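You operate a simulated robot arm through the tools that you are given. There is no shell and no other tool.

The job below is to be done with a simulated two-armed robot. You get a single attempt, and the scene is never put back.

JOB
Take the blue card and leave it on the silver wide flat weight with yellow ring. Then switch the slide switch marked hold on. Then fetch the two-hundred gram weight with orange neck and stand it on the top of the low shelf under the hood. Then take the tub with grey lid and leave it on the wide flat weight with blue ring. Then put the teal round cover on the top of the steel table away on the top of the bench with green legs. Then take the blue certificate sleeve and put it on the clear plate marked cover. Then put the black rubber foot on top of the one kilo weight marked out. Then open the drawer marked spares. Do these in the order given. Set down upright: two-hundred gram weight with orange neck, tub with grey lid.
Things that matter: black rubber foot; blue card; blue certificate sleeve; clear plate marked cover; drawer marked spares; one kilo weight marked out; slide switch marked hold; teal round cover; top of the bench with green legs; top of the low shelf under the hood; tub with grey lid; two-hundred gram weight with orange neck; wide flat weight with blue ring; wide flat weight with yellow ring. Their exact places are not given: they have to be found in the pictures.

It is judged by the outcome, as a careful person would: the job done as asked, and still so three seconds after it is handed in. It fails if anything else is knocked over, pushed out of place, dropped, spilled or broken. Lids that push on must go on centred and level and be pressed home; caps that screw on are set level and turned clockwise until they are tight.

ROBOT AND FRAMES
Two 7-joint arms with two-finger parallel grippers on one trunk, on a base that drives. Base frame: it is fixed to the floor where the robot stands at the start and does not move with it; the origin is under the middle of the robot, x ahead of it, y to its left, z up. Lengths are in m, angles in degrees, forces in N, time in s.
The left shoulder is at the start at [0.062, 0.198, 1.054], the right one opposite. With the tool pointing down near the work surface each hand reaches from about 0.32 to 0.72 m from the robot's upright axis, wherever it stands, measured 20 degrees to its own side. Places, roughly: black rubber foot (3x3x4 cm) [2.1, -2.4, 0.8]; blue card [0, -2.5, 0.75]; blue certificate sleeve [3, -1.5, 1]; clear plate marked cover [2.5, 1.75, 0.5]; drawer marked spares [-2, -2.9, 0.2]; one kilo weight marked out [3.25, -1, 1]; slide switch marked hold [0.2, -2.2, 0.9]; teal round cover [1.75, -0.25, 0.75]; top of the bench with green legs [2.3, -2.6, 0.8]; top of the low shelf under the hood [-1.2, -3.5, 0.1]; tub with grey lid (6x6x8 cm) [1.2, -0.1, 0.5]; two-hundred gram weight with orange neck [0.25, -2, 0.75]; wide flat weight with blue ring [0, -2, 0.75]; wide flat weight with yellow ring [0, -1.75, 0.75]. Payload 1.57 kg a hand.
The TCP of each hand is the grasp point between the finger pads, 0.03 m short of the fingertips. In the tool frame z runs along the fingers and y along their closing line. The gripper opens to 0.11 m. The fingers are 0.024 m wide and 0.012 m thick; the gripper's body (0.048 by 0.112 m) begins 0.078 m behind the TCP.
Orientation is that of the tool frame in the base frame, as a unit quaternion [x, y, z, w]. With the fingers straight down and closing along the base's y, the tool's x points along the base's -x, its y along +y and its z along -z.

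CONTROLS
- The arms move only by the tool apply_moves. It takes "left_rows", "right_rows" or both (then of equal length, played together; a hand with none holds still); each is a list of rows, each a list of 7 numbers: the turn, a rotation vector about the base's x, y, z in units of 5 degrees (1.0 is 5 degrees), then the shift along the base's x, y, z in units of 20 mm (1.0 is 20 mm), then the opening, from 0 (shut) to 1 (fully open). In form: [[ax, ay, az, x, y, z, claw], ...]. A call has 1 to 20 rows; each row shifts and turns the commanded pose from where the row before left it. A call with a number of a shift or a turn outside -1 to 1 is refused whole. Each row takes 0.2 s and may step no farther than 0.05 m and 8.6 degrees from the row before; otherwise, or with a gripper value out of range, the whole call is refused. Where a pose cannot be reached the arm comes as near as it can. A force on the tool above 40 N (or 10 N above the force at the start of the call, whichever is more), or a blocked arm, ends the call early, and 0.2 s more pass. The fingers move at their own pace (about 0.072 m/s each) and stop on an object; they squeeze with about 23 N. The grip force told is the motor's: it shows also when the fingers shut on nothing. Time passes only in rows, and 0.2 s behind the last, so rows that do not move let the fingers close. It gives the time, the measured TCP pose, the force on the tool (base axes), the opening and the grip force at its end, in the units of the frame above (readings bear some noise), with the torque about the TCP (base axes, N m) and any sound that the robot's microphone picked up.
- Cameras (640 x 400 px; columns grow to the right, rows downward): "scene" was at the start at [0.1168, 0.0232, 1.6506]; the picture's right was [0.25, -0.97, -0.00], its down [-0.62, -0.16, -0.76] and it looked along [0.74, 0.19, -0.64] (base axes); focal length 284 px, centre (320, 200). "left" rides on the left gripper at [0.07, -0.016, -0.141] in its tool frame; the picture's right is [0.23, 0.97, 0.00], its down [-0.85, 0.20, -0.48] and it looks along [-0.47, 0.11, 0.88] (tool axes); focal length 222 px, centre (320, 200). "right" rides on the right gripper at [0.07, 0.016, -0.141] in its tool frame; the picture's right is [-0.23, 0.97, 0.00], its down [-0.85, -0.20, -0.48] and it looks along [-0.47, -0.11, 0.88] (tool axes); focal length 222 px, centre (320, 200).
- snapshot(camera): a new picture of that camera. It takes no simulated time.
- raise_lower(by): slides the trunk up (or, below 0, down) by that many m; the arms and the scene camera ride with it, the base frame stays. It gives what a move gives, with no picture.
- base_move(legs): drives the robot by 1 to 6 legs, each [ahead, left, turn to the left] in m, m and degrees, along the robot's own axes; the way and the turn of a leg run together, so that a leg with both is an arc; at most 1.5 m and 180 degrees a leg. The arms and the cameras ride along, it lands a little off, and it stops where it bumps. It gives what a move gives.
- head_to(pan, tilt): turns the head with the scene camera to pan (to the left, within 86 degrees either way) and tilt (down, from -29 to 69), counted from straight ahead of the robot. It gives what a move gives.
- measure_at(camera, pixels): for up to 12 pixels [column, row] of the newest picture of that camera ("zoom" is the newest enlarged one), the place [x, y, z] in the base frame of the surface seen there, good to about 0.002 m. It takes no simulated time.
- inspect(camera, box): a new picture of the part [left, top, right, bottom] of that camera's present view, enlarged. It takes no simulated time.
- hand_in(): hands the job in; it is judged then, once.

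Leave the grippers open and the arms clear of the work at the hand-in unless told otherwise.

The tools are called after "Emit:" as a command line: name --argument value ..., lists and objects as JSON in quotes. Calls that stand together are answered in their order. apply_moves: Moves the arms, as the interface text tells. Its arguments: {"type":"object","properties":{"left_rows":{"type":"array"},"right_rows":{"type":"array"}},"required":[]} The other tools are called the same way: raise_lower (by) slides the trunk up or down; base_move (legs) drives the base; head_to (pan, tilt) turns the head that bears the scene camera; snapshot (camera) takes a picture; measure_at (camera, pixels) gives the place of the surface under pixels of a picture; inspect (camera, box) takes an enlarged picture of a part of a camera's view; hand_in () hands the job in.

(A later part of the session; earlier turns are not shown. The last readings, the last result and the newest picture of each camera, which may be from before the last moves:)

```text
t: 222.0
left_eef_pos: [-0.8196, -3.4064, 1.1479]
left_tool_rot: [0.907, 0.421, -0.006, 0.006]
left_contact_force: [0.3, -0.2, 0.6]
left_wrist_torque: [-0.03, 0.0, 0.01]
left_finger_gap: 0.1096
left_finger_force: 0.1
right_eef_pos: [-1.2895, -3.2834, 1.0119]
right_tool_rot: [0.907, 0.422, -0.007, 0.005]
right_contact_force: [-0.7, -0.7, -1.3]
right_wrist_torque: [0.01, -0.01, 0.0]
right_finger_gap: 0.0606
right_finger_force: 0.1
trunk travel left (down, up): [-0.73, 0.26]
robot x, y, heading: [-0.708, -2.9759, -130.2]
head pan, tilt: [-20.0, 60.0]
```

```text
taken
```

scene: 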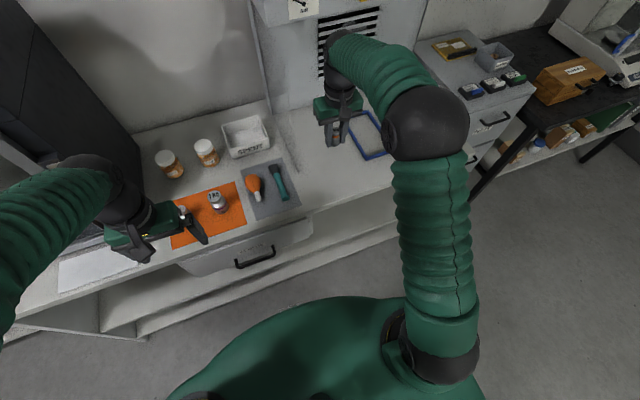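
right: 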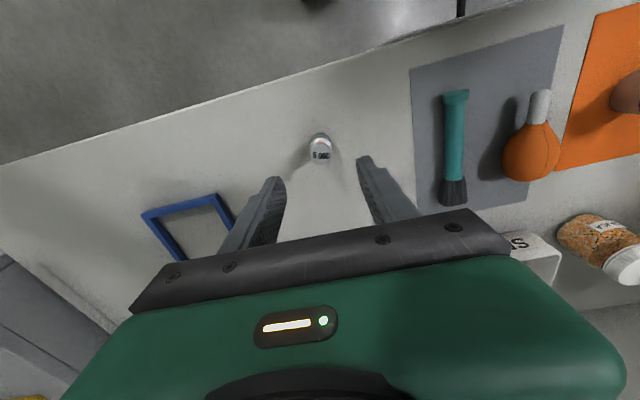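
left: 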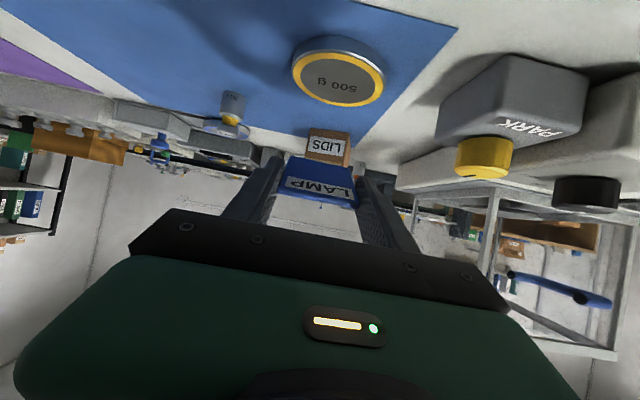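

The weight stands upright on the bench. I back the right hand off and tilt it 60° (pointing forward, 30° down).

Emit:
apply_moves --right_rows '[[0, 0, 0, 0.64, 0.77, 0, 0.55], [0, 0, 0, 0.64, 0.77, 0, 0.55], [-0.766, 0.643, 0, 0.64, 0.77, 0, 0.55], [-0.766, 0.643, 0, 0.64, 0.77, 0, 0.55], [-0.766, 0.643, 0, 0.64, 0.77, 0, 0.55], [-0.766, 0.643, 0, 0, 0, 0, 0.55], [-0.766, 0.643, 0, 0, 0, 0, 0.55], [-0.766, 0.643, 0, 0, 0, 0, 0.55], [-0.766, 0.643, 0, 0, 0, 0, 0.55], [-0.766, 0.643, 0, 0, 0, 0, 0.55], [-0.766, 0.643, 0, 0, 0, 0, 0.55], [-0.766, 0.643, 0, 0, 0, 0, 0.55], [-0.766, 0.643, 0, 0, 0, 0, 0.55], [-0.766, 0.643, 0, 0, 0, 0, 0.55], [0, 0, 0, 0, 0, 0, 0.55]]'

Emit:
snapshot --camera "scene"

Emit:
inspect --camera "scene" --box '[290, 130, 390, 220]'

```text
t: 225.2
left_eef_pos: [-0.8196, -3.4066, 1.1501]
left_tool_rot: [0.907, 0.421, -0.006, 0.005]
left_contact_force: [0.3, 0.4, -0.3]
left_wrist_torque: [0.02, 0.01, 0.05]
left_finger_gap: 0.1099
left_finger_force: 0.1
right_eef_pos: [-1.225, -3.2061, 1.0121]
right_tool_rot: [0.781, 0.364, -0.459, 0.217]
right_contact_force: [0.6, -1.1, -0.1]
right_wrist_torque: [-0.02, 0.04, -0.02]
right_finger_gap: 0.0602
right_finger_force: 0.1
trunk travel left (down, up): [-0.73, 0.26]
robot x, y, heading: [-0.7092, -2.9742, -130.3]
head pan, tilt: [-20.0, 60.0]
```

```text
taken
```

scene: 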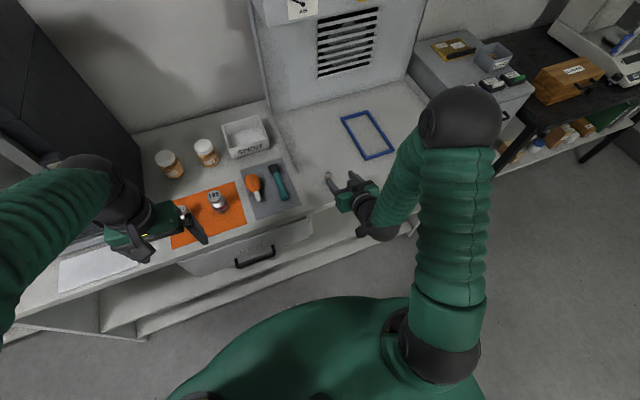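

```text
4.44 times, centred on (340, 175) of scene
```

zoom: 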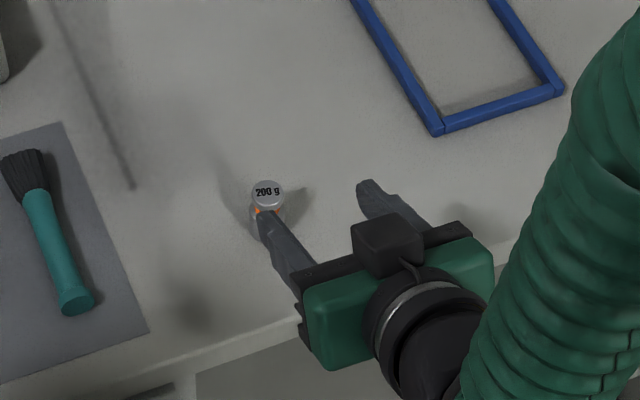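

Emit:
measure_at --camera "zoom" --pixels '[[267, 191], [255, 191], [280, 191], [263, 212], [253, 232]]'

Emit:
snapshot --camera "right"

```text
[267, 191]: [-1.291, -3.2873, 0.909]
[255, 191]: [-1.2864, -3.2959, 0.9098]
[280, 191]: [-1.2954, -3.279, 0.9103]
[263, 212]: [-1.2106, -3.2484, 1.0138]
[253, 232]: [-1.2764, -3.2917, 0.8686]
```

```text
taken
```

right: 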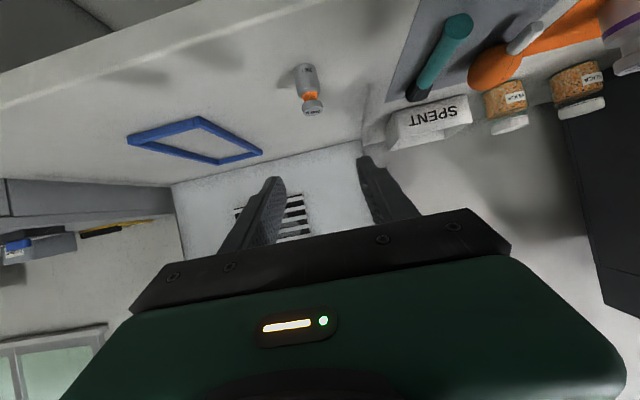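

Weight axis at [-1.291,-3.287]. I come down to the pre-grip pose 8 cm back along the tool axis, then check.

Emit:
apply_moves --right_rows '[[0, 0, 0, -0.16, -0.2, -0.84, 0.55], [0, 0, 0, -0.16, -0.2, -0.84, 0.55], [0, 0, 0, -0.16, -0.2, -0.84, 0.55], [0, 0, 0, -0.16, -0.2, -0.84, 0.55], [0, 0, 0, -0.16, -0.2, -0.84, 0.55], [0, 0, 0, 0, 0, 0, 0.55]]'

Emit:
snapshot --camera "right"

Emit:
inspect --camera "scene" --box '[290, 130, 390, 220]'

```text
t: 226.6
left_eef_pos: [-0.8203, -3.4072, 1.1494]
left_tool_rot: [0.907, 0.421, -0.007, 0.005]
left_contact_force: [0.3, 0.0, -0.6]
left_wrist_torque: [-0.01, -0.02, -0.01]
left_finger_gap: 0.1099
left_finger_force: 0.1
right_eef_pos: [-1.2423, -3.227, 0.9286]
right_tool_rot: [0.781, 0.364, -0.458, 0.217]
right_contact_force: [0.0, -0.1, -0.8]
right_wrist_torque: [-0.01, -0.01, 0.0]
right_finger_gap: 0.0605
right_finger_force: 0.1
trunk travel left (down, up): [-0.73, 0.26]
robot x, y, heading: [-0.712, -2.9733, -130.4]
head pan, tilt: [-20.0, 60.0]
```

```text
taken
```

right: 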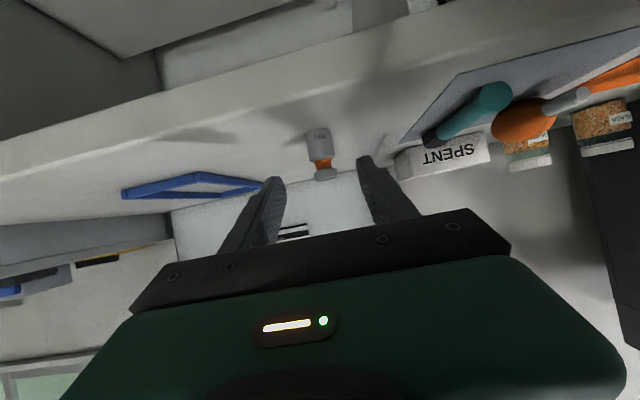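

```text
4.44 times, centred on (340, 175) of scene
```

zoom: 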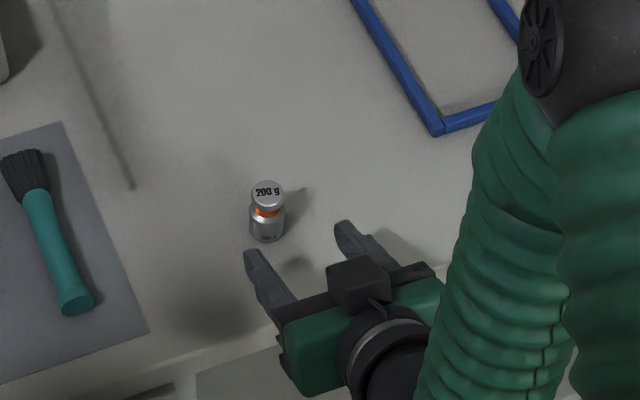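

Aligned. I advance 8 cm along the axis and close.

Emit:
apply_moves --right_rows '[[0, 0, 0, -0.52, -0.66, -0.48, 0.55], [0, 0, 0, -0.54, -0.66, -0.48, 0.55], [0, 0, 0, -0.54, -0.67, -0.5, 0.55], [0, 0, 0, -0.54, -0.67, -0.5, 0.55], [0, 0, 0, 0, 0, 0, 0.55]]'

Emit:
inspect --camera "right" --box '[220, 80, 420, 240]'

Emit:
inspect --camera "scene" --box '[290, 130, 390, 220]'

```text
t: 227.8
left_eef_pos: [-0.8202, -3.4059, 1.1497]
left_tool_rot: [0.907, 0.421, -0.006, 0.006]
left_contact_force: [-0.1, -0.2, 0.1]
left_wrist_torque: [0.02, 0.02, 0.0]
left_finger_gap: 0.1103
left_finger_force: 0.0
right_eef_pos: [-1.2838, -3.2803, 0.8892]
right_tool_rot: [0.782, 0.364, -0.458, 0.216]
right_contact_force: [-1.0, 0.2, 0.0]
right_wrist_torque: [-0.01, -0.02, 0.02]
right_finger_gap: 0.0606
right_finger_force: 0.0
trunk travel left (down, up): [-0.73, 0.26]
robot x, y, heading: [-0.7101, -2.9741, -130.1]
head pan, tilt: [-20.0, 60.0]
```

```text
2.50 times, centred on (320, 160) of right
```

zoom: 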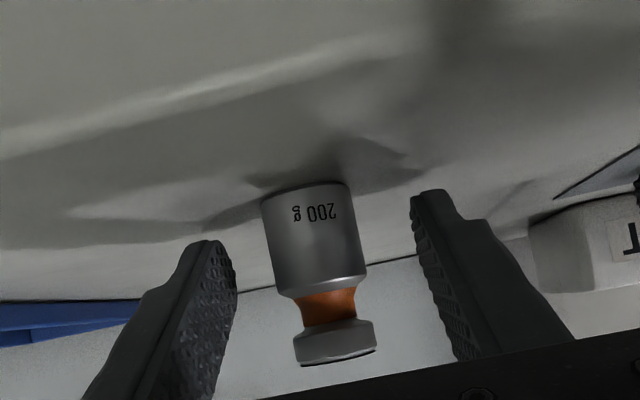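

```text
4.44 times, centred on (340, 175) of scene
```

zoom: 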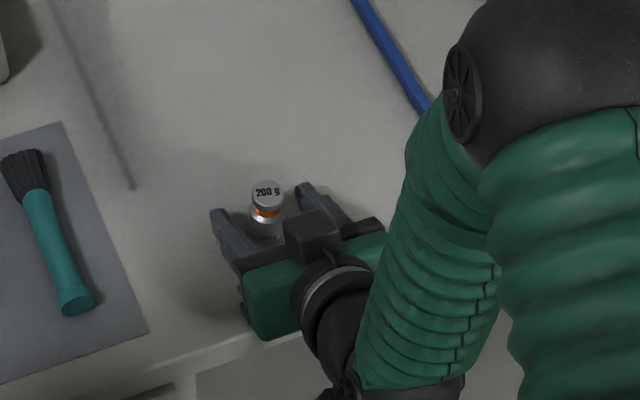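

The weight is centred between the fingers, body at pad height. I close.

Emit:
apply_moves --right_rows '[[0, 0, 0, 0, 0, 0, 0.35], [0, 0, 0, 0, 0, 0, 0.2], [0, 0, 0, 0, 0, 0, 0.1], [0, 0, 0, 0, 0, 0, 0.1], [0, 0, 0, 0, 0, 0, 0.1]]'

Emit:
inspect --camera "right" --box '[220, 80, 420, 240]'

```text
t: 229.0
left_eef_pos: [-0.8209, -3.4068, 1.1497]
left_tool_rot: [0.907, 0.42, -0.007, 0.006]
left_contact_force: [-0.1, -0.3, 0.1]
left_wrist_torque: [0.0, -0.01, 0.01]
left_finger_gap: 0.1101
left_finger_force: 0.1
right_eef_pos: [-1.2842, -3.2797, 0.8888]
right_tool_rot: [0.781, 0.364, -0.458, 0.217]
right_contact_force: [-0.6, -0.6, -0.7]
right_wrist_torque: [-0.03, 0.02, -0.03]
right_finger_gap: 0.027
right_finger_force: 22.3
trunk travel left (down, up): [-0.73, 0.26]
robot x, y, heading: [-0.7111, -2.9774, -130.0]
head pan, tilt: [-20.0, 60.0]
```

```text
2.50 times, centred on (320, 160) of right
```

zoom: 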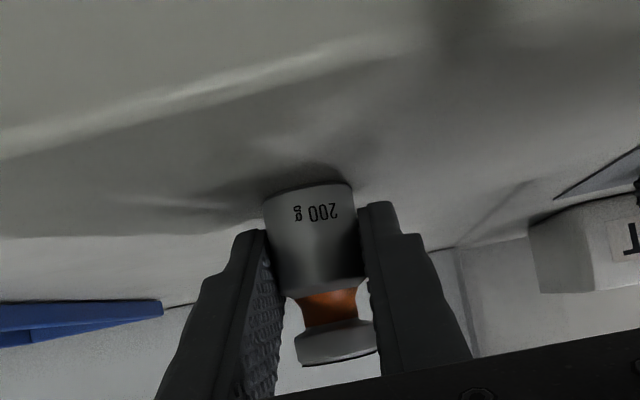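

Held. I lift 6 cm, back the base off 0.15 m while drawing the hand back, then lower the trunk.

Emit:
apply_moves --right_rows '[[0, 0, 0, 0, 0, 0.5, 0.1], [0, 0, 0, 0, 0, 0.5, 0.1], [0, 0, 0, 0, 0, 1, 0.1], [0, 0, 0, 0, 0, 1, 0.1], [0, 0, 0, 0.64, 0.77, 0, 0.1], [0, 0, 0, 0.64, 0.77, 0, 0.1], [0, 0, 0, 0.64, 0.77, 0, 0.1], [0, 0, 0, 0.64, 0.77, 0, 0.1], [0, 0, 0, 0.64, 0.77, 0, 0.1], [0, 0, 0, 0.64, 0.77, 0, 0.1]]'

Emit:
base_move --legs '[[-0.15, 0, 0]]'

Emit:
raise_lower --by -0.4

Emit:
snapshot --camera "scene"

```text
t: 231.2
left_eef_pos: [-0.8212, -3.4051, 1.1499]
left_tool_rot: [0.907, 0.422, -0.005, 0.006]
left_contact_force: [-0.2, 0.1, -0.3]
left_wrist_torque: [0.02, -0.02, -0.01]
left_finger_gap: 0.1103
left_finger_force: 0.1
right_eef_pos: [-1.2073, -3.1868, 0.9495]
right_tool_rot: [0.781, 0.365, -0.458, 0.218]
right_contact_force: [0.2, 0.4, -2.4]
right_wrist_torque: [0.01, 0.0, 0.01]
right_finger_gap: 0.027
right_finger_force: 23.1
trunk travel left (down, up): [-0.73, 0.26]
robot x, y, heading: [-0.7089, -2.976, -130.0]
head pan, tilt: [-20.0, 60.0]
```

```text
t: 232.6
left_eef_pos: [-0.727, -3.2961, 1.1475]
left_tool_rot: [0.907, 0.421, -0.005, 0.006]
left_contact_force: [-0.5, -0.2, 0.2]
left_wrist_torque: [-0.01, -0.01, 0.01]
left_finger_gap: 0.11
left_finger_force: 0.0
right_eef_pos: [-1.113, -3.0773, 0.9481]
right_tool_rot: [0.782, 0.365, -0.457, 0.217]
right_contact_force: [0.0, -0.2, -1.7]
right_wrist_torque: [0.0, -0.04, 0.03]
right_finger_gap: 0.027
right_finger_force: 22.8
trunk travel left (down, up): [-0.73, 0.26]
robot x, y, heading: [-0.6167, -2.8664, -130.2]
head pan, tilt: [-20.0, 60.0]
```

```text
t: 236.4
left_eef_pos: [-0.7238, -3.2927, 0.75]
left_tool_rot: [0.907, 0.421, -0.007, 0.006]
left_contact_force: [0.2, 0.3, -0.1]
left_wrist_torque: [-0.02, 0.01, 0.0]
left_finger_gap: 0.1101
left_finger_force: 0.1
right_eef_pos: [-1.1107, -3.0741, 0.5489]
right_tool_rot: [0.78, 0.365, -0.459, 0.218]
right_contact_force: [0.0, 0.4, -1.6]
right_wrist_torque: [0.05, -0.01, -0.02]
right_finger_gap: 0.0271
right_finger_force: 22.8
trunk travel left (down, up): [-0.33, 0.66]
robot x, y, heading: [-0.6152, -2.862, -130.0]
head pan, tilt: [-20.0, 60.0]
```

```text
taken
```

scene: 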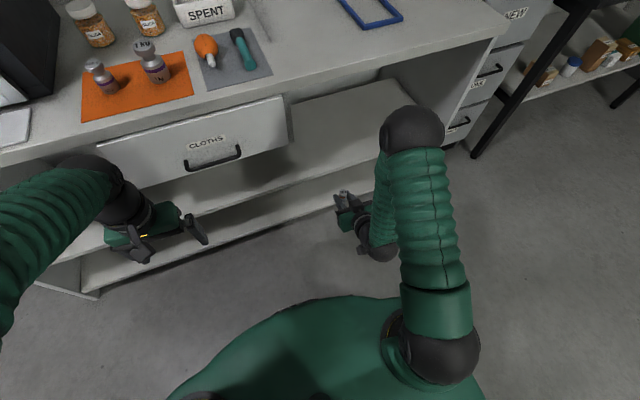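

Clear of drawer and shelves. I lower the trunk the rest of the way and look with both cameras.

Emit:
raise_lower --by -0.32

Emit:
snapshot --camera "scene"

Emit:
snapshot --camera "right"

```text
t: 239.6
left_eef_pos: [-0.725, -3.2919, 0.4292]
left_tool_rot: [0.907, 0.421, -0.007, 0.006]
left_contact_force: [0.3, 0.1, 0.0]
left_wrist_torque: [0.01, 0.03, 0.02]
left_finger_gap: 0.11
left_finger_force: 0.0
right_eef_pos: [-1.1107, -3.075, 0.2294]
right_tool_rot: [0.781, 0.364, -0.459, 0.217]
right_contact_force: [0.7, 0.3, -2.4]
right_wrist_torque: [-0.03, 0.02, 0.01]
right_finger_gap: 0.0273
right_finger_force: 22.6
trunk travel left (down, up): [-0.01, 0.98]
robot x, y, heading: [-0.6146, -2.8655, -130.2]
head pan, tilt: [-20.0, 60.0]
```

```text
taken
```

scene: 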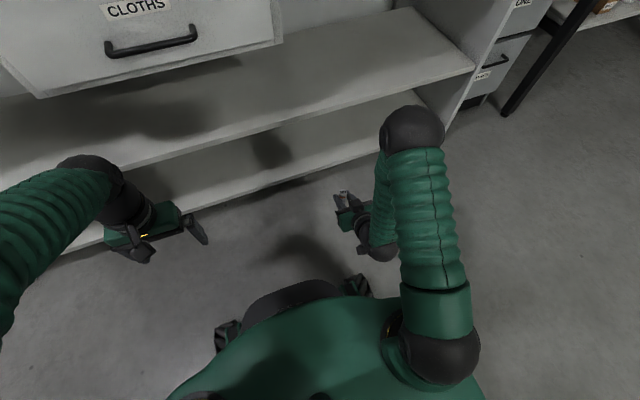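

```text
taken
```

right: 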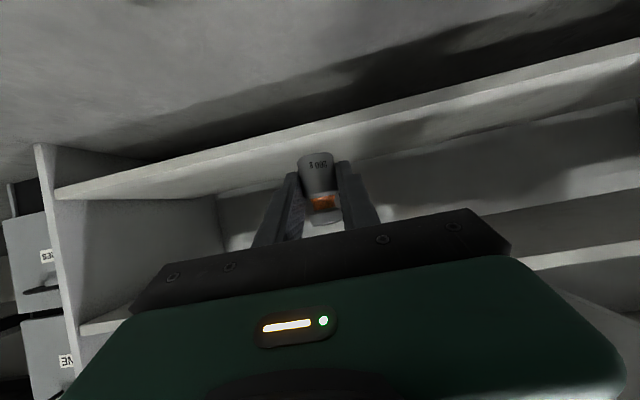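

Emit:
measure_at --camera "scene" --pixels '[[350, 150], [330, 165], [320, 150], [350, 130], [228, 330], [355, 285], [285, 290]]'

Emit:
measure_at --camera "right" --pixels '[[400, 130], [250, 165], [400, 110], [240, 185]]'

```text
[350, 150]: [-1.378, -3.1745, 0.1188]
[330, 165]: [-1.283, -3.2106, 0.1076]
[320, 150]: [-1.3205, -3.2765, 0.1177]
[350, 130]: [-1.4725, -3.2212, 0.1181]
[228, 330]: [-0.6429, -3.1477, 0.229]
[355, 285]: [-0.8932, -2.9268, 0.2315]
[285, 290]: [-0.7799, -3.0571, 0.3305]
```

```text
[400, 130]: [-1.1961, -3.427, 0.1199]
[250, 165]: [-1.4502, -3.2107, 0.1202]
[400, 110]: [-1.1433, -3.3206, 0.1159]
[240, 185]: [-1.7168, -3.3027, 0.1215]
```

Low shelf surface z≈0.119, front edge at my measured line; the base front reaches only 0.25 m. I drive ahead 0.15 m.

Emit:
base_move --legs '[[0.15, 0, 0]]'

Emit:
snapshot --camera "scene"

Emit:
snapshot --camera "right"

```text
t: 240.9
left_eef_pos: [-0.8184, -3.4071, 0.4288]
left_tool_rot: [0.906, 0.422, -0.007, 0.006]
left_contact_force: [0.9, 0.0, 0.2]
left_wrist_torque: [-0.02, 0.02, -0.01]
left_finger_gap: 0.1101
left_finger_force: 0.0
right_eef_pos: [-1.2055, -3.1874, 0.2289]
right_tool_rot: [0.78, 0.364, -0.46, 0.217]
right_contact_force: [0.4, -0.5, -2.2]
right_wrist_torque: [0.02, -0.03, 0.02]
right_finger_gap: 0.027
right_finger_force: 23.4
trunk travel left (down, up): [-0.01, 0.98]
robot x, y, heading: [-0.7099, -2.9783, -130.1]
head pan, tilt: [-20.0, 60.0]
```

```text
taken
```

scene: 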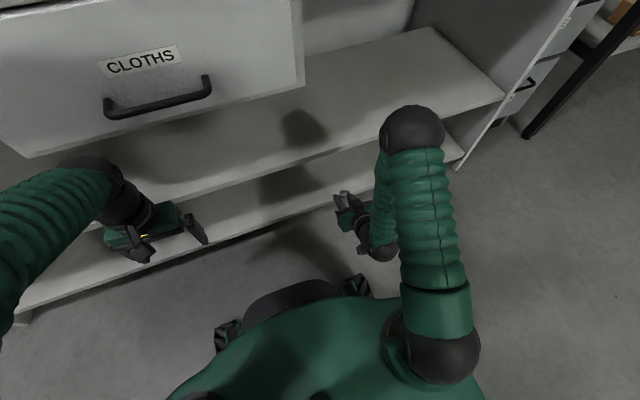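

```text
taken
```

right: 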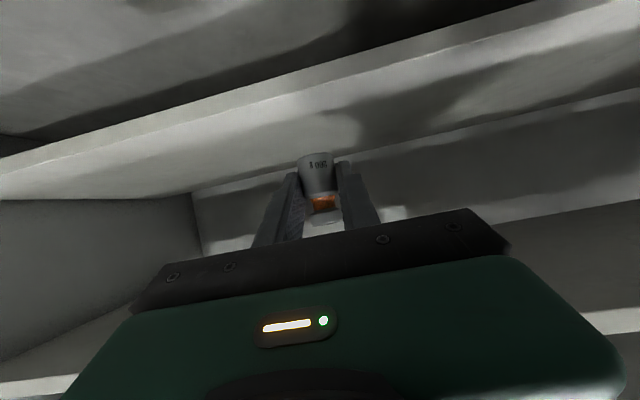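

Emit:
measure_at --camera "scene" --pixels '[[412, 115], [385, 130], [440, 130], [385, 200], [380, 245]]'

Emit:
apply_moves --right_rows '[[0, 0, 0, -0.58, -0.69, 0, 0.1], [0, 0, 0, -0.58, -0.69, 0, 0.1], [0, 0, 0, -0.58, -0.69, 0, 0.1], [0, 0, 0, -0.58, -0.69, 0, 0.1], [0, 0, 0, 0, 0, 0, 0.1]]'

Emit:
snapshot --camera "scene"

```text
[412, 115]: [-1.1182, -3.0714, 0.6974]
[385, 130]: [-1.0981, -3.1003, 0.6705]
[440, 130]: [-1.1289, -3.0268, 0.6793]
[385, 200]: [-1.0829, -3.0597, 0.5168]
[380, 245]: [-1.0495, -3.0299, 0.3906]
```

```text
t: 242.1
left_eef_pos: [-0.82, -3.4052, 0.4308]
left_tool_rot: [0.906, 0.422, -0.006, 0.006]
left_contact_force: [0.0, 0.7, 0.3]
left_wrist_torque: [-0.01, 0.04, 0.05]
left_finger_gap: 0.11
left_finger_force: 0.0
right_eef_pos: [-1.2526, -3.2457, 0.2322]
right_tool_rot: [0.781, 0.364, -0.459, 0.217]
right_contact_force: [1.0, -0.3, -2.1]
right_wrist_torque: [0.0, -0.01, 0.02]
right_finger_gap: 0.0271
right_finger_force: 23.3
trunk travel left (down, up): [-0.01, 0.98]
robot x, y, heading: [-0.7098, -2.9789, -130.1]
head pan, tilt: [-20.0, 60.0]
```

```text
taken
```

scene: 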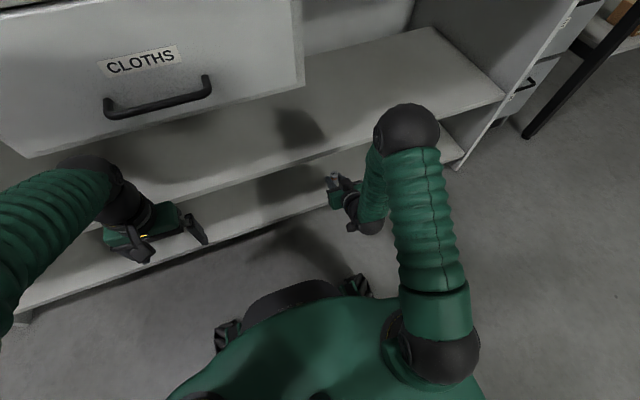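

Elbow well clear. I continue inward the remaining 7 cm and start to lower.

Emit:
apply_moves --right_rows '[[0, 0, 0, -0.58, -0.69, 0, 0.1], [0, 0, 0, -0.58, -0.69, 0, 0.1], [0, 0, 0, -0.58, -0.69, 0, 0.1], [0, 0, 0, -0.58, -0.69, 0, 0.1], [0, 0, 0, 0, 0, -1, 0.1], [0, 0, 0, 0, 0, -1, 0.1], [0, 0, 0, 0, 0, -1, 0.1], [0, 0, 0, 0, 0, -0.5, 0.1], [0, 0, 0, 0, 0, 0, 0.1]]'

Emit:
snapshot --camera "right"

Emit:
snapshot --camera "scene"

```text
t: 244.1
left_eef_pos: [-0.8197, -3.4062, 0.43]
left_tool_rot: [0.907, 0.422, -0.007, 0.006]
left_contact_force: [-1.2, 0.2, -1.0]
left_wrist_torque: [-0.04, 0.04, 0.04]
left_finger_gap: 0.1097
left_finger_force: 0.0
right_eef_pos: [-1.2979, -3.2992, 0.1608]
right_tool_rot: [0.78, 0.364, -0.459, 0.217]
right_contact_force: [-0.8, 0.3, -1.2]
right_wrist_torque: [0.01, -0.01, 0.02]
right_finger_gap: 0.027
right_finger_force: 22.4
trunk travel left (down, up): [-0.01, 0.98]
robot x, y, heading: [-0.7097, -2.9815, -130.1]
head pan, tilt: [-20.0, 60.0]
```

```text
taken
```

right: 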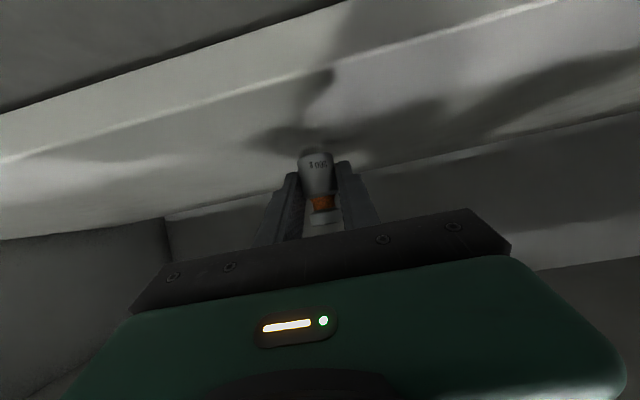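

```text
taken
```

scene: 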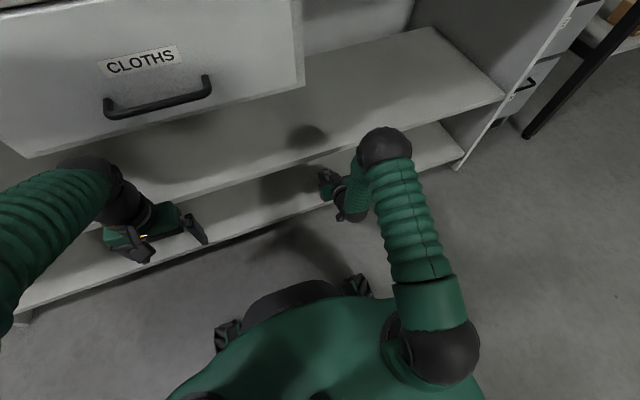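

12 mm above the shelf. Fine steps down.

Emit:
apply_moves --right_rows '[[0, 0, 0, 0, 0, -0.3, 0.1], [0, 0, 0, 0, 0, -0.2, 0.1], [0, 0, 0, 0, 0, 0, 0.1]]'

Emit:
apply_moves --right_rows '[[0, 0, 0, 0, 0, -0.1, 0.1], [0, 0, 0, 0, 0, 0, 0.1]]'

```text
t: 244.9
left_eef_pos: [-0.819, -3.4057, 0.4295]
left_tool_rot: [0.907, 0.422, -0.007, 0.007]
left_contact_force: [0.6, 0.0, -0.4]
left_wrist_torque: [-0.01, -0.04, 0.03]
left_finger_gap: 0.1097
left_finger_force: 0.1
right_eef_pos: [-1.2979, -3.2993, 0.15]
right_tool_rot: [0.781, 0.365, -0.459, 0.217]
right_contact_force: [0.3, -0.5, -2.2]
right_wrist_torque: [0.02, -0.01, 0.01]
right_finger_gap: 0.027
right_finger_force: 23.1
trunk travel left (down, up): [-0.01, 0.98]
robot x, y, heading: [-0.7103, -2.9801, -130.2]
head pan, tilt: [-20.0, 60.0]
```

```text
t: 245.5
left_eef_pos: [-0.8194, -3.407, 0.4298]
left_tool_rot: [0.907, 0.421, -0.007, 0.006]
left_contact_force: [1.0, 0.1, -0.3]
left_wrist_torque: [0.01, 0.0, -0.01]
left_finger_gap: 0.1098
left_finger_force: 0.0
right_eef_pos: [-1.298, -3.2984, 0.1487]
right_tool_rot: [0.781, 0.363, -0.459, 0.217]
right_contact_force: [0.1, 0.2, -2.5]
right_wrist_torque: [0.03, 0.01, 0.0]
right_finger_gap: 0.027
right_finger_force: 22.2
trunk travel left (down, up): [-0.01, 0.98]
robot x, y, heading: [-0.7114, -2.9791, -130.2]
head pan, tilt: [-20.0, 60.0]
```

Emit:
apply_moves --right_rows '[[0, 0, 0, 0, 0, -0.07, 0.1], [0, 0, 0, 0, 0, 0, 0.1]]'

Emit:
apply_moves --right_rows '[[0, 0, 0, 0, 0, -0.06, 0.1], [0, 0, 0, 0, 0, 0, 0.1]]'

```text
t: 246.1
left_eef_pos: [-0.8192, -3.4058, 0.431]
left_tool_rot: [0.907, 0.422, -0.007, 0.007]
left_contact_force: [-1.3, 0.2, -0.1]
left_wrist_torque: [-0.01, 0.0, 0.01]
left_finger_gap: 0.1099
left_finger_force: 0.1
right_eef_pos: [-1.2981, -3.3002, 0.1475]
right_tool_rot: [0.78, 0.365, -0.46, 0.217]
right_contact_force: [0.6, 0.8, 6.4]
right_wrist_torque: [0.06, 0.03, -0.01]
right_finger_gap: 0.0272
right_finger_force: 23.3
trunk travel left (down, up): [-0.01, 0.98]
robot x, y, heading: [-0.7135, -2.9754, -130.3]
head pan, tilt: [-20.0, 60.0]
```

```text
t: 246.7
left_eef_pos: [-0.8199, -3.4061, 0.4322]
left_tool_rot: [0.906, 0.422, -0.007, 0.007]
left_contact_force: [0.3, 0.2, 0.6]
left_wrist_torque: [-0.02, 0.02, -0.01]
left_finger_gap: 0.1098
left_finger_force: 0.0
right_eef_pos: [-1.2994, -3.2997, 0.1491]
right_tool_rot: [0.78, 0.364, -0.461, 0.218]
right_contact_force: [1.2, 1.8, 13.7]
right_wrist_torque: [0.11, -0.02, -0.05]
right_finger_gap: 0.0273
right_finger_force: 23.0
trunk travel left (down, up): [-0.01, 0.98]
robot x, y, heading: [-0.7138, -2.9824, -129.9]
head pan, tilt: [-20.0, 60.0]
```

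The weight stands on the shelf (firm contact). I ease up 1 mm, open, and withdraw along the tool axis.

Emit:
apply_moves --right_rows '[[0, 0, 0, 0, 0, 0.05, 0.1], [0, 0, 0, 0, 0, 0, 0.3], [0, 0, 0, 0, 0, 0, 0.5], [0, 0, 0, 0, 0, 0, 0.55], [0, 0, 0, 0, 0, 0, 0.55]]'

Emit:
inspect --camera "right" --box '[220, 80, 420, 240]'

```text
t: 247.9
left_eef_pos: [-0.8196, -3.4074, 0.4308]
left_tool_rot: [0.906, 0.422, -0.008, 0.006]
left_contact_force: [0.4, 0.4, 0.4]
left_wrist_torque: [0.05, -0.01, 0.01]
left_finger_gap: 0.11
left_finger_force: 0.0
right_eef_pos: [-1.2982, -3.2998, 0.1466]
right_tool_rot: [0.781, 0.364, -0.459, 0.216]
right_contact_force: [-0.6, -0.6, -0.1]
right_wrist_torque: [-0.03, 0.01, 0.0]
right_finger_gap: 0.0603
right_finger_force: 0.0
trunk travel left (down, up): [-0.01, 0.98]
robot x, y, heading: [-0.7111, -2.9817, -130.1]
head pan, tilt: [-20.0, 60.0]
```

```text
2.50 times, centred on (320, 160) of right
```

zoom: 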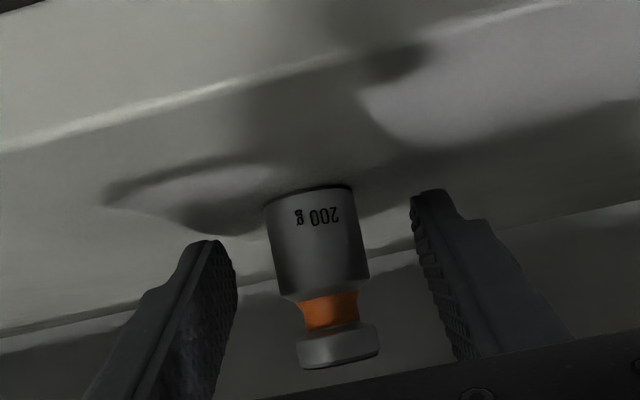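

The weight stands freely upright. I withdraw.

Emit:
apply_moves --right_rows '[[0, 0, 0, 0.55, 0.66, 0.3, 0.55], [0, 0, 0, 0.55, 0.66, 0.3, 0.55], [0, 0, 0, 0.55, 0.66, 0.3, 0.55], [0, 0, 0, 0.62, 0.74, 0.2, 0.55], [0, 0, 0, 0.62, 0.74, 0, 0.55], [0, 0, 0, 0.62, 0.74, 0, 0.55], [0, 0, 0, 0.62, 0.74, 0, 0.55], [0, 0, 0, 0.62, 0.74, 0, 0.55], [0, 0, 0, 0.62, 0.74, 0, 0.55], [0, 0, 0, 0.62, 0.74, 0, 0.55]]'

Emit:
base_move --legs '[[-0.15, 0, 0]]'

Emit:
snapshot --camera "right"

Emit:
snapshot --camera "scene"

```text
t: 250.1
left_eef_pos: [-0.8197, -3.4066, 0.4315]
left_tool_rot: [0.907, 0.422, -0.007, 0.006]
left_contact_force: [0.3, -0.5, 0.5]
left_wrist_torque: [0.0, 0.01, -0.02]
left_finger_gap: 0.1099
left_finger_force: 0.1
right_eef_pos: [-1.1799, -3.1545, 0.1698]
right_tool_rot: [0.78, 0.365, -0.459, 0.218]
right_contact_force: [0.0, 0.2, -0.6]
right_wrist_torque: [-0.04, 0.0, -0.01]
right_finger_gap: 0.0605
right_finger_force: 0.0
trunk travel left (down, up): [-0.01, 0.98]
robot x, y, heading: [-0.7153, -2.9783, -130.3]
head pan, tilt: [-20.0, 60.0]
```

```text
t: 251.5
left_eef_pos: [-0.7223, -3.2898, 0.4311]
left_tool_rot: [0.907, 0.42, -0.006, 0.005]
left_contact_force: [-1.0, 0.1, 1.4]
left_wrist_torque: [0.01, 0.01, 0.02]
left_finger_gap: 0.1101
left_finger_force: 0.1
right_eef_pos: [-1.0818, -3.0381, 0.1702]
right_tool_rot: [0.781, 0.364, -0.459, 0.217]
right_contact_force: [-0.3, -0.3, 0.0]
right_wrist_torque: [0.0, -0.01, -0.02]
right_finger_gap: 0.0605
right_finger_force: 0.1
trunk travel left (down, up): [-0.01, 0.98]
robot x, y, heading: [-0.6112, -2.8637, -130.3]
head pan, tilt: [-20.0, 60.0]
```

```text
taken
```

right: 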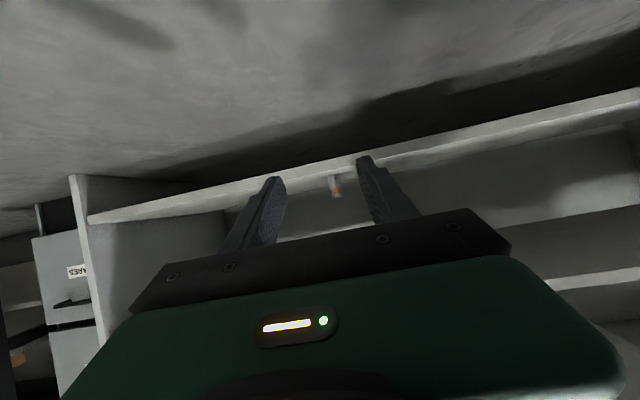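

```text
taken
```

scene: 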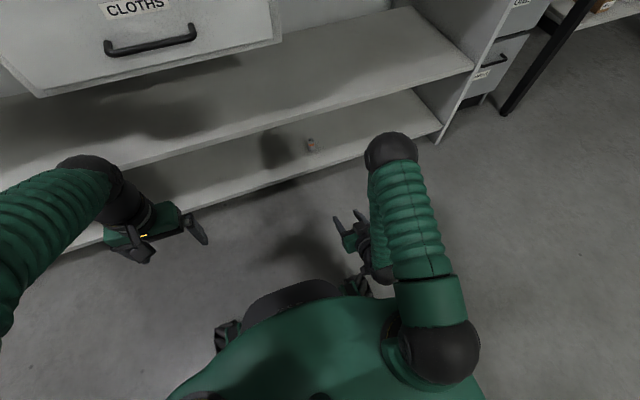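

The weight stands on the low shelf. Next: the tub with grey lid on the steel table's lower shelf. I turn the right hand back down, raise the trunk and drive towards the steel table.

Emit:
raise_lower --by 0.85

Emit:
apply_moves --right_rows '[[0.766, -0.643, 0, 0, 0, 1, 1], [0.766, -0.643, 0, 0, 0, 1, 1], [0.766, -0.643, 0, 0, 0, 1, 1], [0.766, -0.643, 0, 0, 0, 1, 1], [0.766, -0.643, 0, 0, 0, 1, 1], [0.766, -0.643, 0, 0, 0, 1, 1], [0.766, -0.643, 0, 0, 0, 1, 1], [0.766, -0.643, 0, 0, 0, 1, 1], [0.766, -0.643, 0, 0, 0, 0, 1], [0.766, -0.643, 0, 0, 0, 0, 1], [0.766, -0.643, 0, 0, 0, 0, 1], [0.766, -0.643, 0, 0, 0, 0, 1]]'

Emit:
base_move --legs '[[0, -1.07, 0], [0, 0, 90]]'

Emit:
head_to --pan 60 --tilt 35

Emit:
snapshot --camera "scene"

```text
refused: 0.85 is not a number from -0.4 to 0.4
```

```text
t: 254.1
left_eef_pos: [-0.7215, -3.2886, 0.43]
left_tool_rot: [0.908, 0.42, -0.007, 0.006]
left_contact_force: [-0.1, 0.1, 0.5]
left_wrist_torque: [0.0, -0.02, -0.04]
left_finger_gap: 0.1102
left_finger_force: 0.1
right_eef_pos: [-1.0882, -3.0425, 0.3273]
right_tool_rot: [0.907, 0.421, -0.007, 0.006]
right_contact_force: [0.1, -0.2, 0.1]
right_wrist_torque: [0.0, 0.02, 0.01]
right_finger_gap: 0.11
right_finger_force: 0.1
right hand out of reach, approached as far as the arm can: row 3
trunk travel left (down, up): [-0.01, 0.98]
robot x, y, heading: [-0.6109, -2.8617, -130.3]
head pan, tilt: [-20.0, 60.0]
```

```text
t: 263.4
left_eef_pos: [-1.0099, -2.2803, 0.4306]
left_tool_rot: [0.361, 0.932, -0.001, 0.011]
left_contact_force: [0.1, 1.6, -0.4]
left_wrist_torque: [0.0, 0.01, 0.02]
left_finger_gap: 0.1099
left_finger_force: 0.1
right_eef_pos: [-1.2688, -2.6388, 0.3276]
right_tool_rot: [0.36, 0.933, -0.003, 0.009]
right_contact_force: [-0.2, -0.2, 0.1]
right_wrist_torque: [0.03, -0.01, 0.02]
right_finger_gap: 0.1101
right_finger_force: 0.1
trunk travel left (down, up): [-0.01, 0.98]
robot x, y, heading: [-1.4333, -2.1563, -42.3]
head pan, tilt: [-20.0, 60.0]
```

```text
t: 265.0
left_eef_pos: [-1.0096, -2.2803, 0.4321]
left_tool_rot: [0.361, 0.933, 0.0, 0.01]
left_contact_force: [0.9, -0.6, 0.4]
left_wrist_torque: [0.02, 0.01, -0.03]
left_finger_gap: 0.11
left_finger_force: 0.1
right_eef_pos: [-1.2694, -2.6368, 0.327]
right_tool_rot: [0.36, 0.933, -0.002, 0.01]
right_contact_force: [0.5, -0.4, 0.6]
right_wrist_torque: [0.02, 0.03, -0.01]
right_finger_gap: 0.1098
right_finger_force: 0.0
trunk travel left (down, up): [-0.01, 0.98]
robot x, y, heading: [-1.4291, -2.1574, -42.6]
head pan, tilt: [60.0, 35.0]
```

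```text
taken
```

scene: 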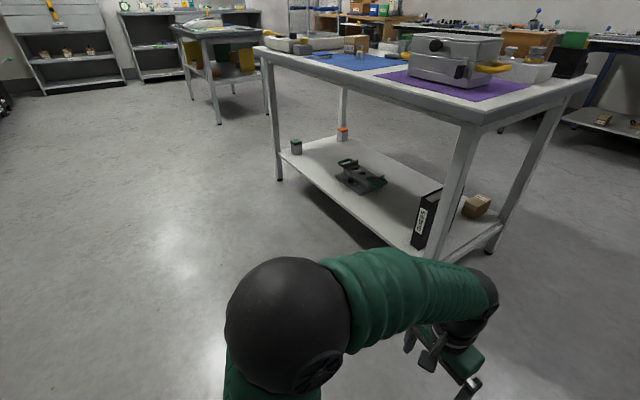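

The trunk raise was refused (limit 0.4), but the moves went freely. I raise twice by 0.4 m, then drive along to the steel table.

Emit:
raise_lower --by 0.4

Emit:
raise_lower --by 0.4

Emit:
base_move --legs '[[0, 0, 2.3], [0, 1.5, 0], [0, 1.5, 0]]'

Emit:
head_to --pan 10 --tilt 40

Emit:
snapshot --camera "scene"

```text
t: 268.8
left_eef_pos: [-1.0091, -2.2805, 0.8301]
left_tool_rot: [0.361, 0.932, -0.001, 0.01]
left_contact_force: [-0.5, -0.2, -0.3]
left_wrist_torque: [-0.03, 0.02, -0.03]
left_finger_gap: 0.11
left_finger_force: 0.1
right_eef_pos: [-1.2684, -2.6385, 0.7278]
right_tool_rot: [0.36, 0.933, -0.003, 0.01]
right_contact_force: [0.3, 0.2, -0.2]
right_wrist_torque: [0.01, 0.02, -0.01]
right_finger_gap: 0.11
right_finger_force: 0.1
trunk travel left (down, up): [-0.41, 0.58]
robot x, y, heading: [-1.4324, -2.1534, -42.3]
head pan, tilt: [60.0, 35.0]
```

```text
t: 272.6
left_eef_pos: [-1.0096, -2.2807, 1.2302]
left_tool_rot: [0.36, 0.933, -0.001, 0.01]
left_contact_force: [-0.4, -0.2, 0.1]
left_wrist_torque: [0.01, 0.03, 0.0]
left_finger_gap: 0.11
left_finger_force: 0.1
right_eef_pos: [-1.269, -2.6381, 1.1263]
right_tool_rot: [0.36, 0.933, -0.003, 0.01]
right_contact_force: [-0.3, -0.5, -0.5]
right_wrist_torque: [0.01, 0.02, 0.02]
right_finger_gap: 0.11
right_finger_force: 0.1
trunk travel left (down, up): [-0.81, 0.18]
robot x, y, heading: [-1.4287, -2.1608, -42.7]
head pan, tilt: [60.0, 35.0]
```

```text
t: 287.5
left_eef_pos: [0.929, 0.0298, 1.2317]
left_tool_rot: [0.341, 0.94, 0.0, 0.011]
left_contact_force: [0.4, -0.3, -0.8]
left_wrist_torque: [0.01, 0.01, 0.02]
left_finger_gap: 0.11
left_finger_force: 0.0
right_eef_pos: [0.6853, -0.3406, 1.1264]
right_tool_rot: [0.339, 0.941, -0.003, 0.011]
right_contact_force: [1.2, -0.5, 0.0]
right_wrist_torque: [0.02, 0.01, 0.0]
right_finger_gap: 0.1099
right_finger_force: 0.0
trunk travel left (down, up): [-0.81, 0.18]
robot x, y, heading: [0.5016, 0.1368, -39.7]
head pan, tilt: [60.0, 35.0]
```

```text
t: 288.7
left_eef_pos: [0.9307, 0.0306, 1.2311]
left_tool_rot: [0.34, 0.94, 0.0, 0.01]
left_contact_force: [0.5, 0.0, 0.3]
left_wrist_torque: [-0.03, -0.02, -0.04]
left_finger_gap: 0.1101
left_finger_force: 0.1
right_eef_pos: [0.6874, -0.3388, 1.1284]
right_tool_rot: [0.339, 0.941, -0.002, 0.01]
right_contact_force: [-0.2, -0.5, 0.0]
right_wrist_torque: [0.0, 0.01, 0.0]
right_finger_gap: 0.11
right_finger_force: 0.1
trunk travel left (down, up): [-0.81, 0.18]
robot x, y, heading: [0.5012, 0.137, -39.9]
head pan, tilt: [10.0, 40.0]
```

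```text
taken
```

scene: 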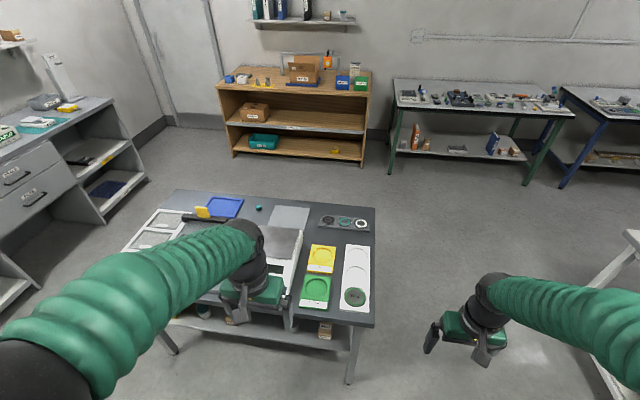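

I inspect the steel table top from here (teal item near (258,208)), then lower the trunk to view the lower shelf.

Emit:
inspect --camera "scene" --box '[120, 180, 390, 330]'

Emit:
measure_at --camera "scene" --pixels '[[258, 208], [300, 330], [375, 322], [177, 192]]'

Emit:
raise_lower --by -0.4

Emit:
raise_lower --by -0.3

Emit:
head_to --pan 10 --tilt 25

Emit:
snapshot --camera "scene"

```text
2.37 times, centred on (255, 255) of scene
```

zoom: 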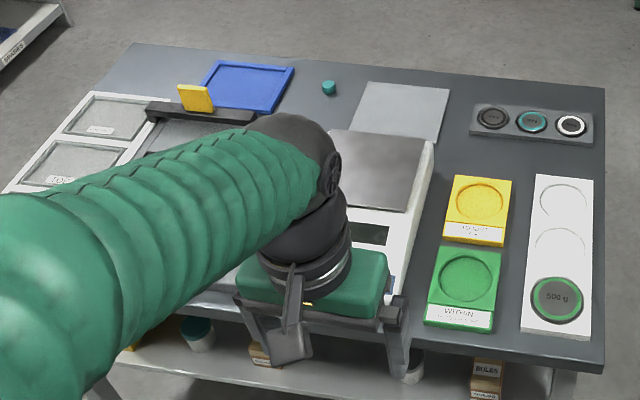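

```text
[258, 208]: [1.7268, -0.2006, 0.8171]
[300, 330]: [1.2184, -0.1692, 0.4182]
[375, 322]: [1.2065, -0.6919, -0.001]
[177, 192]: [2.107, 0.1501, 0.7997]
```

```text
t: 292.5
left_eef_pos: [0.9302, 0.0318, 0.8311]
left_tool_rot: [0.341, 0.94, -0.001, 0.011]
left_contact_force: [0.2, 0.4, 0.3]
left_wrist_torque: [-0.03, -0.01, 0.0]
left_finger_gap: 0.11
left_finger_force: 0.1
right_eef_pos: [0.686, -0.3381, 0.7274]
right_tool_rot: [0.34, 0.941, -0.002, 0.01]
right_contact_force: [0.4, -0.8, 0.2]
right_wrist_torque: [-0.02, -0.01, 0.03]
right_finger_gap: 0.1101
right_finger_force: 0.1
trunk travel left (down, up): [-0.41, 0.58]
robot x, y, heading: [0.5018, 0.1342, -39.9]
head pan, tilt: [10.0, 40.0]
```

```text
t: 295.5
left_eef_pos: [0.9298, 0.0319, 0.5309]
left_tool_rot: [0.341, 0.94, -0.001, 0.01]
left_contact_force: [-0.2, -0.1, -0.1]
left_wrist_torque: [-0.01, 0.02, 0.02]
left_finger_gap: 0.1102
left_finger_force: 0.1
right_eef_pos: [0.6854, -0.3367, 0.4269]
right_tool_rot: [0.339, 0.941, -0.003, 0.01]
right_contact_force: [0.0, 0.0, -0.6]
right_wrist_torque: [0.0, -0.02, 0.03]
right_finger_gap: 0.1101
right_finger_force: 0.1
trunk travel left (down, up): [-0.11, 0.88]
robot x, y, heading: [0.5036, 0.1374, -39.8]
head pan, tilt: [10.0, 40.0]
```

```text
t: 296.3
left_eef_pos: [0.9301, 0.0309, 0.5307]
left_tool_rot: [0.34, 0.94, -0.001, 0.011]
left_contact_force: [-0.4, -0.5, -0.4]
left_wrist_torque: [0.02, -0.01, 0.05]
left_finger_gap: 0.1104
left_finger_force: 0.1
right_eef_pos: [0.6867, -0.3384, 0.4284]
right_tool_rot: [0.34, 0.94, -0.002, 0.01]
right_contact_force: [-0.6, -0.3, 0.2]
right_wrist_torque: [-0.01, 0.0, -0.01]
right_finger_gap: 0.1099
right_finger_force: 0.1
trunk travel left (down, up): [-0.11, 0.88]
robot x, y, heading: [0.5033, 0.1362, -39.8]
head pan, tilt: [10.0, 25.0]
```

```text
taken
```

scene: 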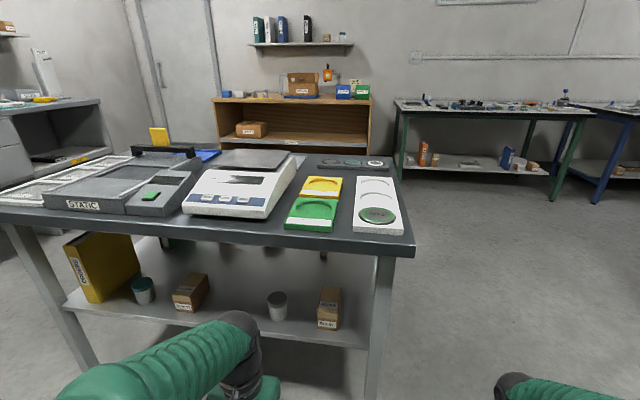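

Lower shelf: a tub with a green lid at (143,290) and one with a grey lid at (277,305) between two boxes. I enlarge and measure.

Emit:
inspect --camera "scene" --box '[240, 250, 400, 350]'

Emit:
measure_at --camera "zoom" --pixels '[[148, 175], [148, 190], [148, 240], [148, 275], [118, 215], [185, 215], [148, 310], [310, 180], [350, 310], [440, 240], [400, 100], [200, 360]]'

```text
4.00 times, centred on (320, 300) of scene
```

zoom: 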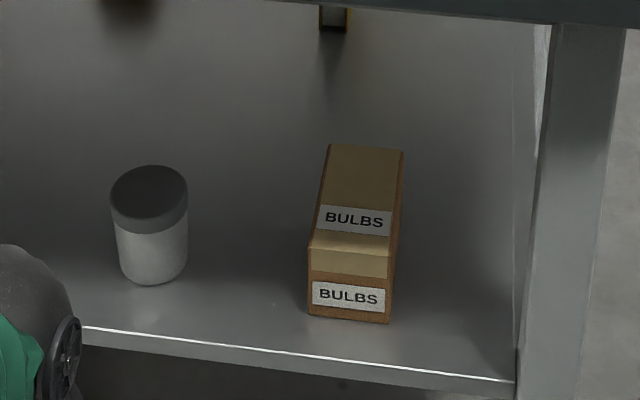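

```text
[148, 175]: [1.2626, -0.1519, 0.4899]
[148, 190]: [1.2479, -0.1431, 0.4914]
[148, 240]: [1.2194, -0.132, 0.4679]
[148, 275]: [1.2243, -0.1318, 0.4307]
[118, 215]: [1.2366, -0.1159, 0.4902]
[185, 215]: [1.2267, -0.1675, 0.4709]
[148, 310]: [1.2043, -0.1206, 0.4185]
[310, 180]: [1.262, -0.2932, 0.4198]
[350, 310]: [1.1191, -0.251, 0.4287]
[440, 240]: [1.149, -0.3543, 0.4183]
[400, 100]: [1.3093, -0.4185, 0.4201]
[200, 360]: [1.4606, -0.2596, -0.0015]
```

Tub: axis ≈[1.245,-0.147], shelf z 0.4185, top 0.49, diameter ≈66 mm. I'll take it with the left hand from the front, tilted 30° down. First tilt the left hand.

Emit:
apply_moves --left_rows '[[-0.641, -0.767, 0, 0, 0, 0, 1], [-0.641, -0.767, 0, 0, 0, 0, 1], [-0.641, -0.767, 0, 0, 0, 0, 1], [-0.641, -0.767, 0, 0, 0, 0, 1], [-0.641, -0.767, 0, 0, 0, 0, 1], [-0.641, -0.767, 0, 0, 0, 0, 1], [-0.641, -0.767, 0, 0, 0, 0, 1], [-0.641, -0.767, 0, 0, 0, 0, 1], [-0.641, -0.767, 0, 0, 0, 0, 1], [-0.641, -0.767, 0, 0, 0, 0, 1], [-0.641, -0.767, 0, 0, 0, 0, 1], [-0.641, -0.767, 0, 0, 0, 0, 1], [0, 0, 0, 0, 0, 0, 1]]'

Emit:
snapshot --camera "scene"

```text
t: 299.1
left_eef_pos: [1.0087, -0.0388, 0.5875]
left_tool_rot: [0.292, 0.81, -0.172, 0.478]
left_contact_force: [-0.6, -0.1, 0.2]
left_wrist_torque: [0.03, 0.03, 0.0]
left_finger_gap: 0.11
left_finger_force: 0.0
left hand out of reach, approached as far as the arm can: row 7, 8, 9, 10, 11, 12
right_eef_pos: [0.6855, -0.3368, 0.428]
right_tool_rot: [0.34, 0.94, -0.003, 0.01]
right_contact_force: [-0.9, 0.2, 0.4]
right_wrist_torque: [-0.03, 0.03, 0.03]
right_finger_gap: 0.1098
right_finger_force: 0.0
trunk travel left (down, up): [-0.11, 0.88]
robot x, y, heading: [0.5004, 0.1345, -39.7]
head pan, tilt: [10.0, 25.0]
```

```text
taken
```

scene: 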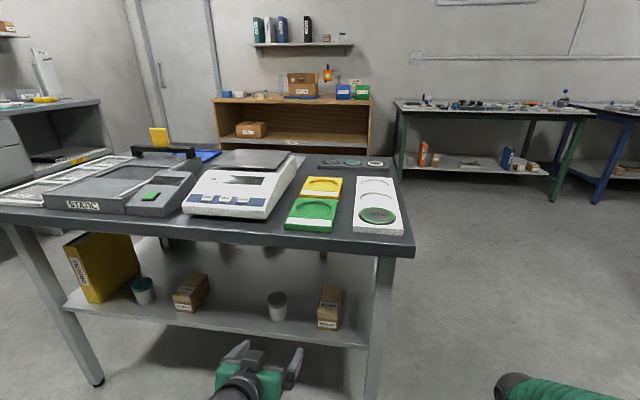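

The arm could not fold that tight, so the hand sits a bit further ahead. I send a small forward/down move to see where the command stands.

Emit:
apply_moves --left_rows '[[0, 0, 0, 0.766, -0.643, -0.5, 1], [0, 0, 0, 0.766, -0.643, -0.5, 1], [0, 0, 0, 0, 0, 0, 1]]'

```text
t: 299.9
left_eef_pos: [1.0401, -0.0651, 0.5672]
left_tool_rot: [0.292, 0.809, -0.174, 0.48]
left_contact_force: [-0.1, -0.1, 0.7]
left_wrist_torque: [-0.03, -0.06, 0.01]
left_finger_gap: 0.1101
left_finger_force: 0.1
right_eef_pos: [0.685, -0.3371, 0.4277]
right_tool_rot: [0.34, 0.941, -0.003, 0.01]
right_contact_force: [-0.5, 0.1, 0.1]
right_wrist_torque: [-0.01, 0.0, -0.01]
right_finger_gap: 0.1099
right_finger_force: 0.1
trunk travel left (down, up): [-0.11, 0.88]
robot x, y, heading: [0.5005, 0.1355, -39.9]
head pan, tilt: [10.0, 25.0]
```

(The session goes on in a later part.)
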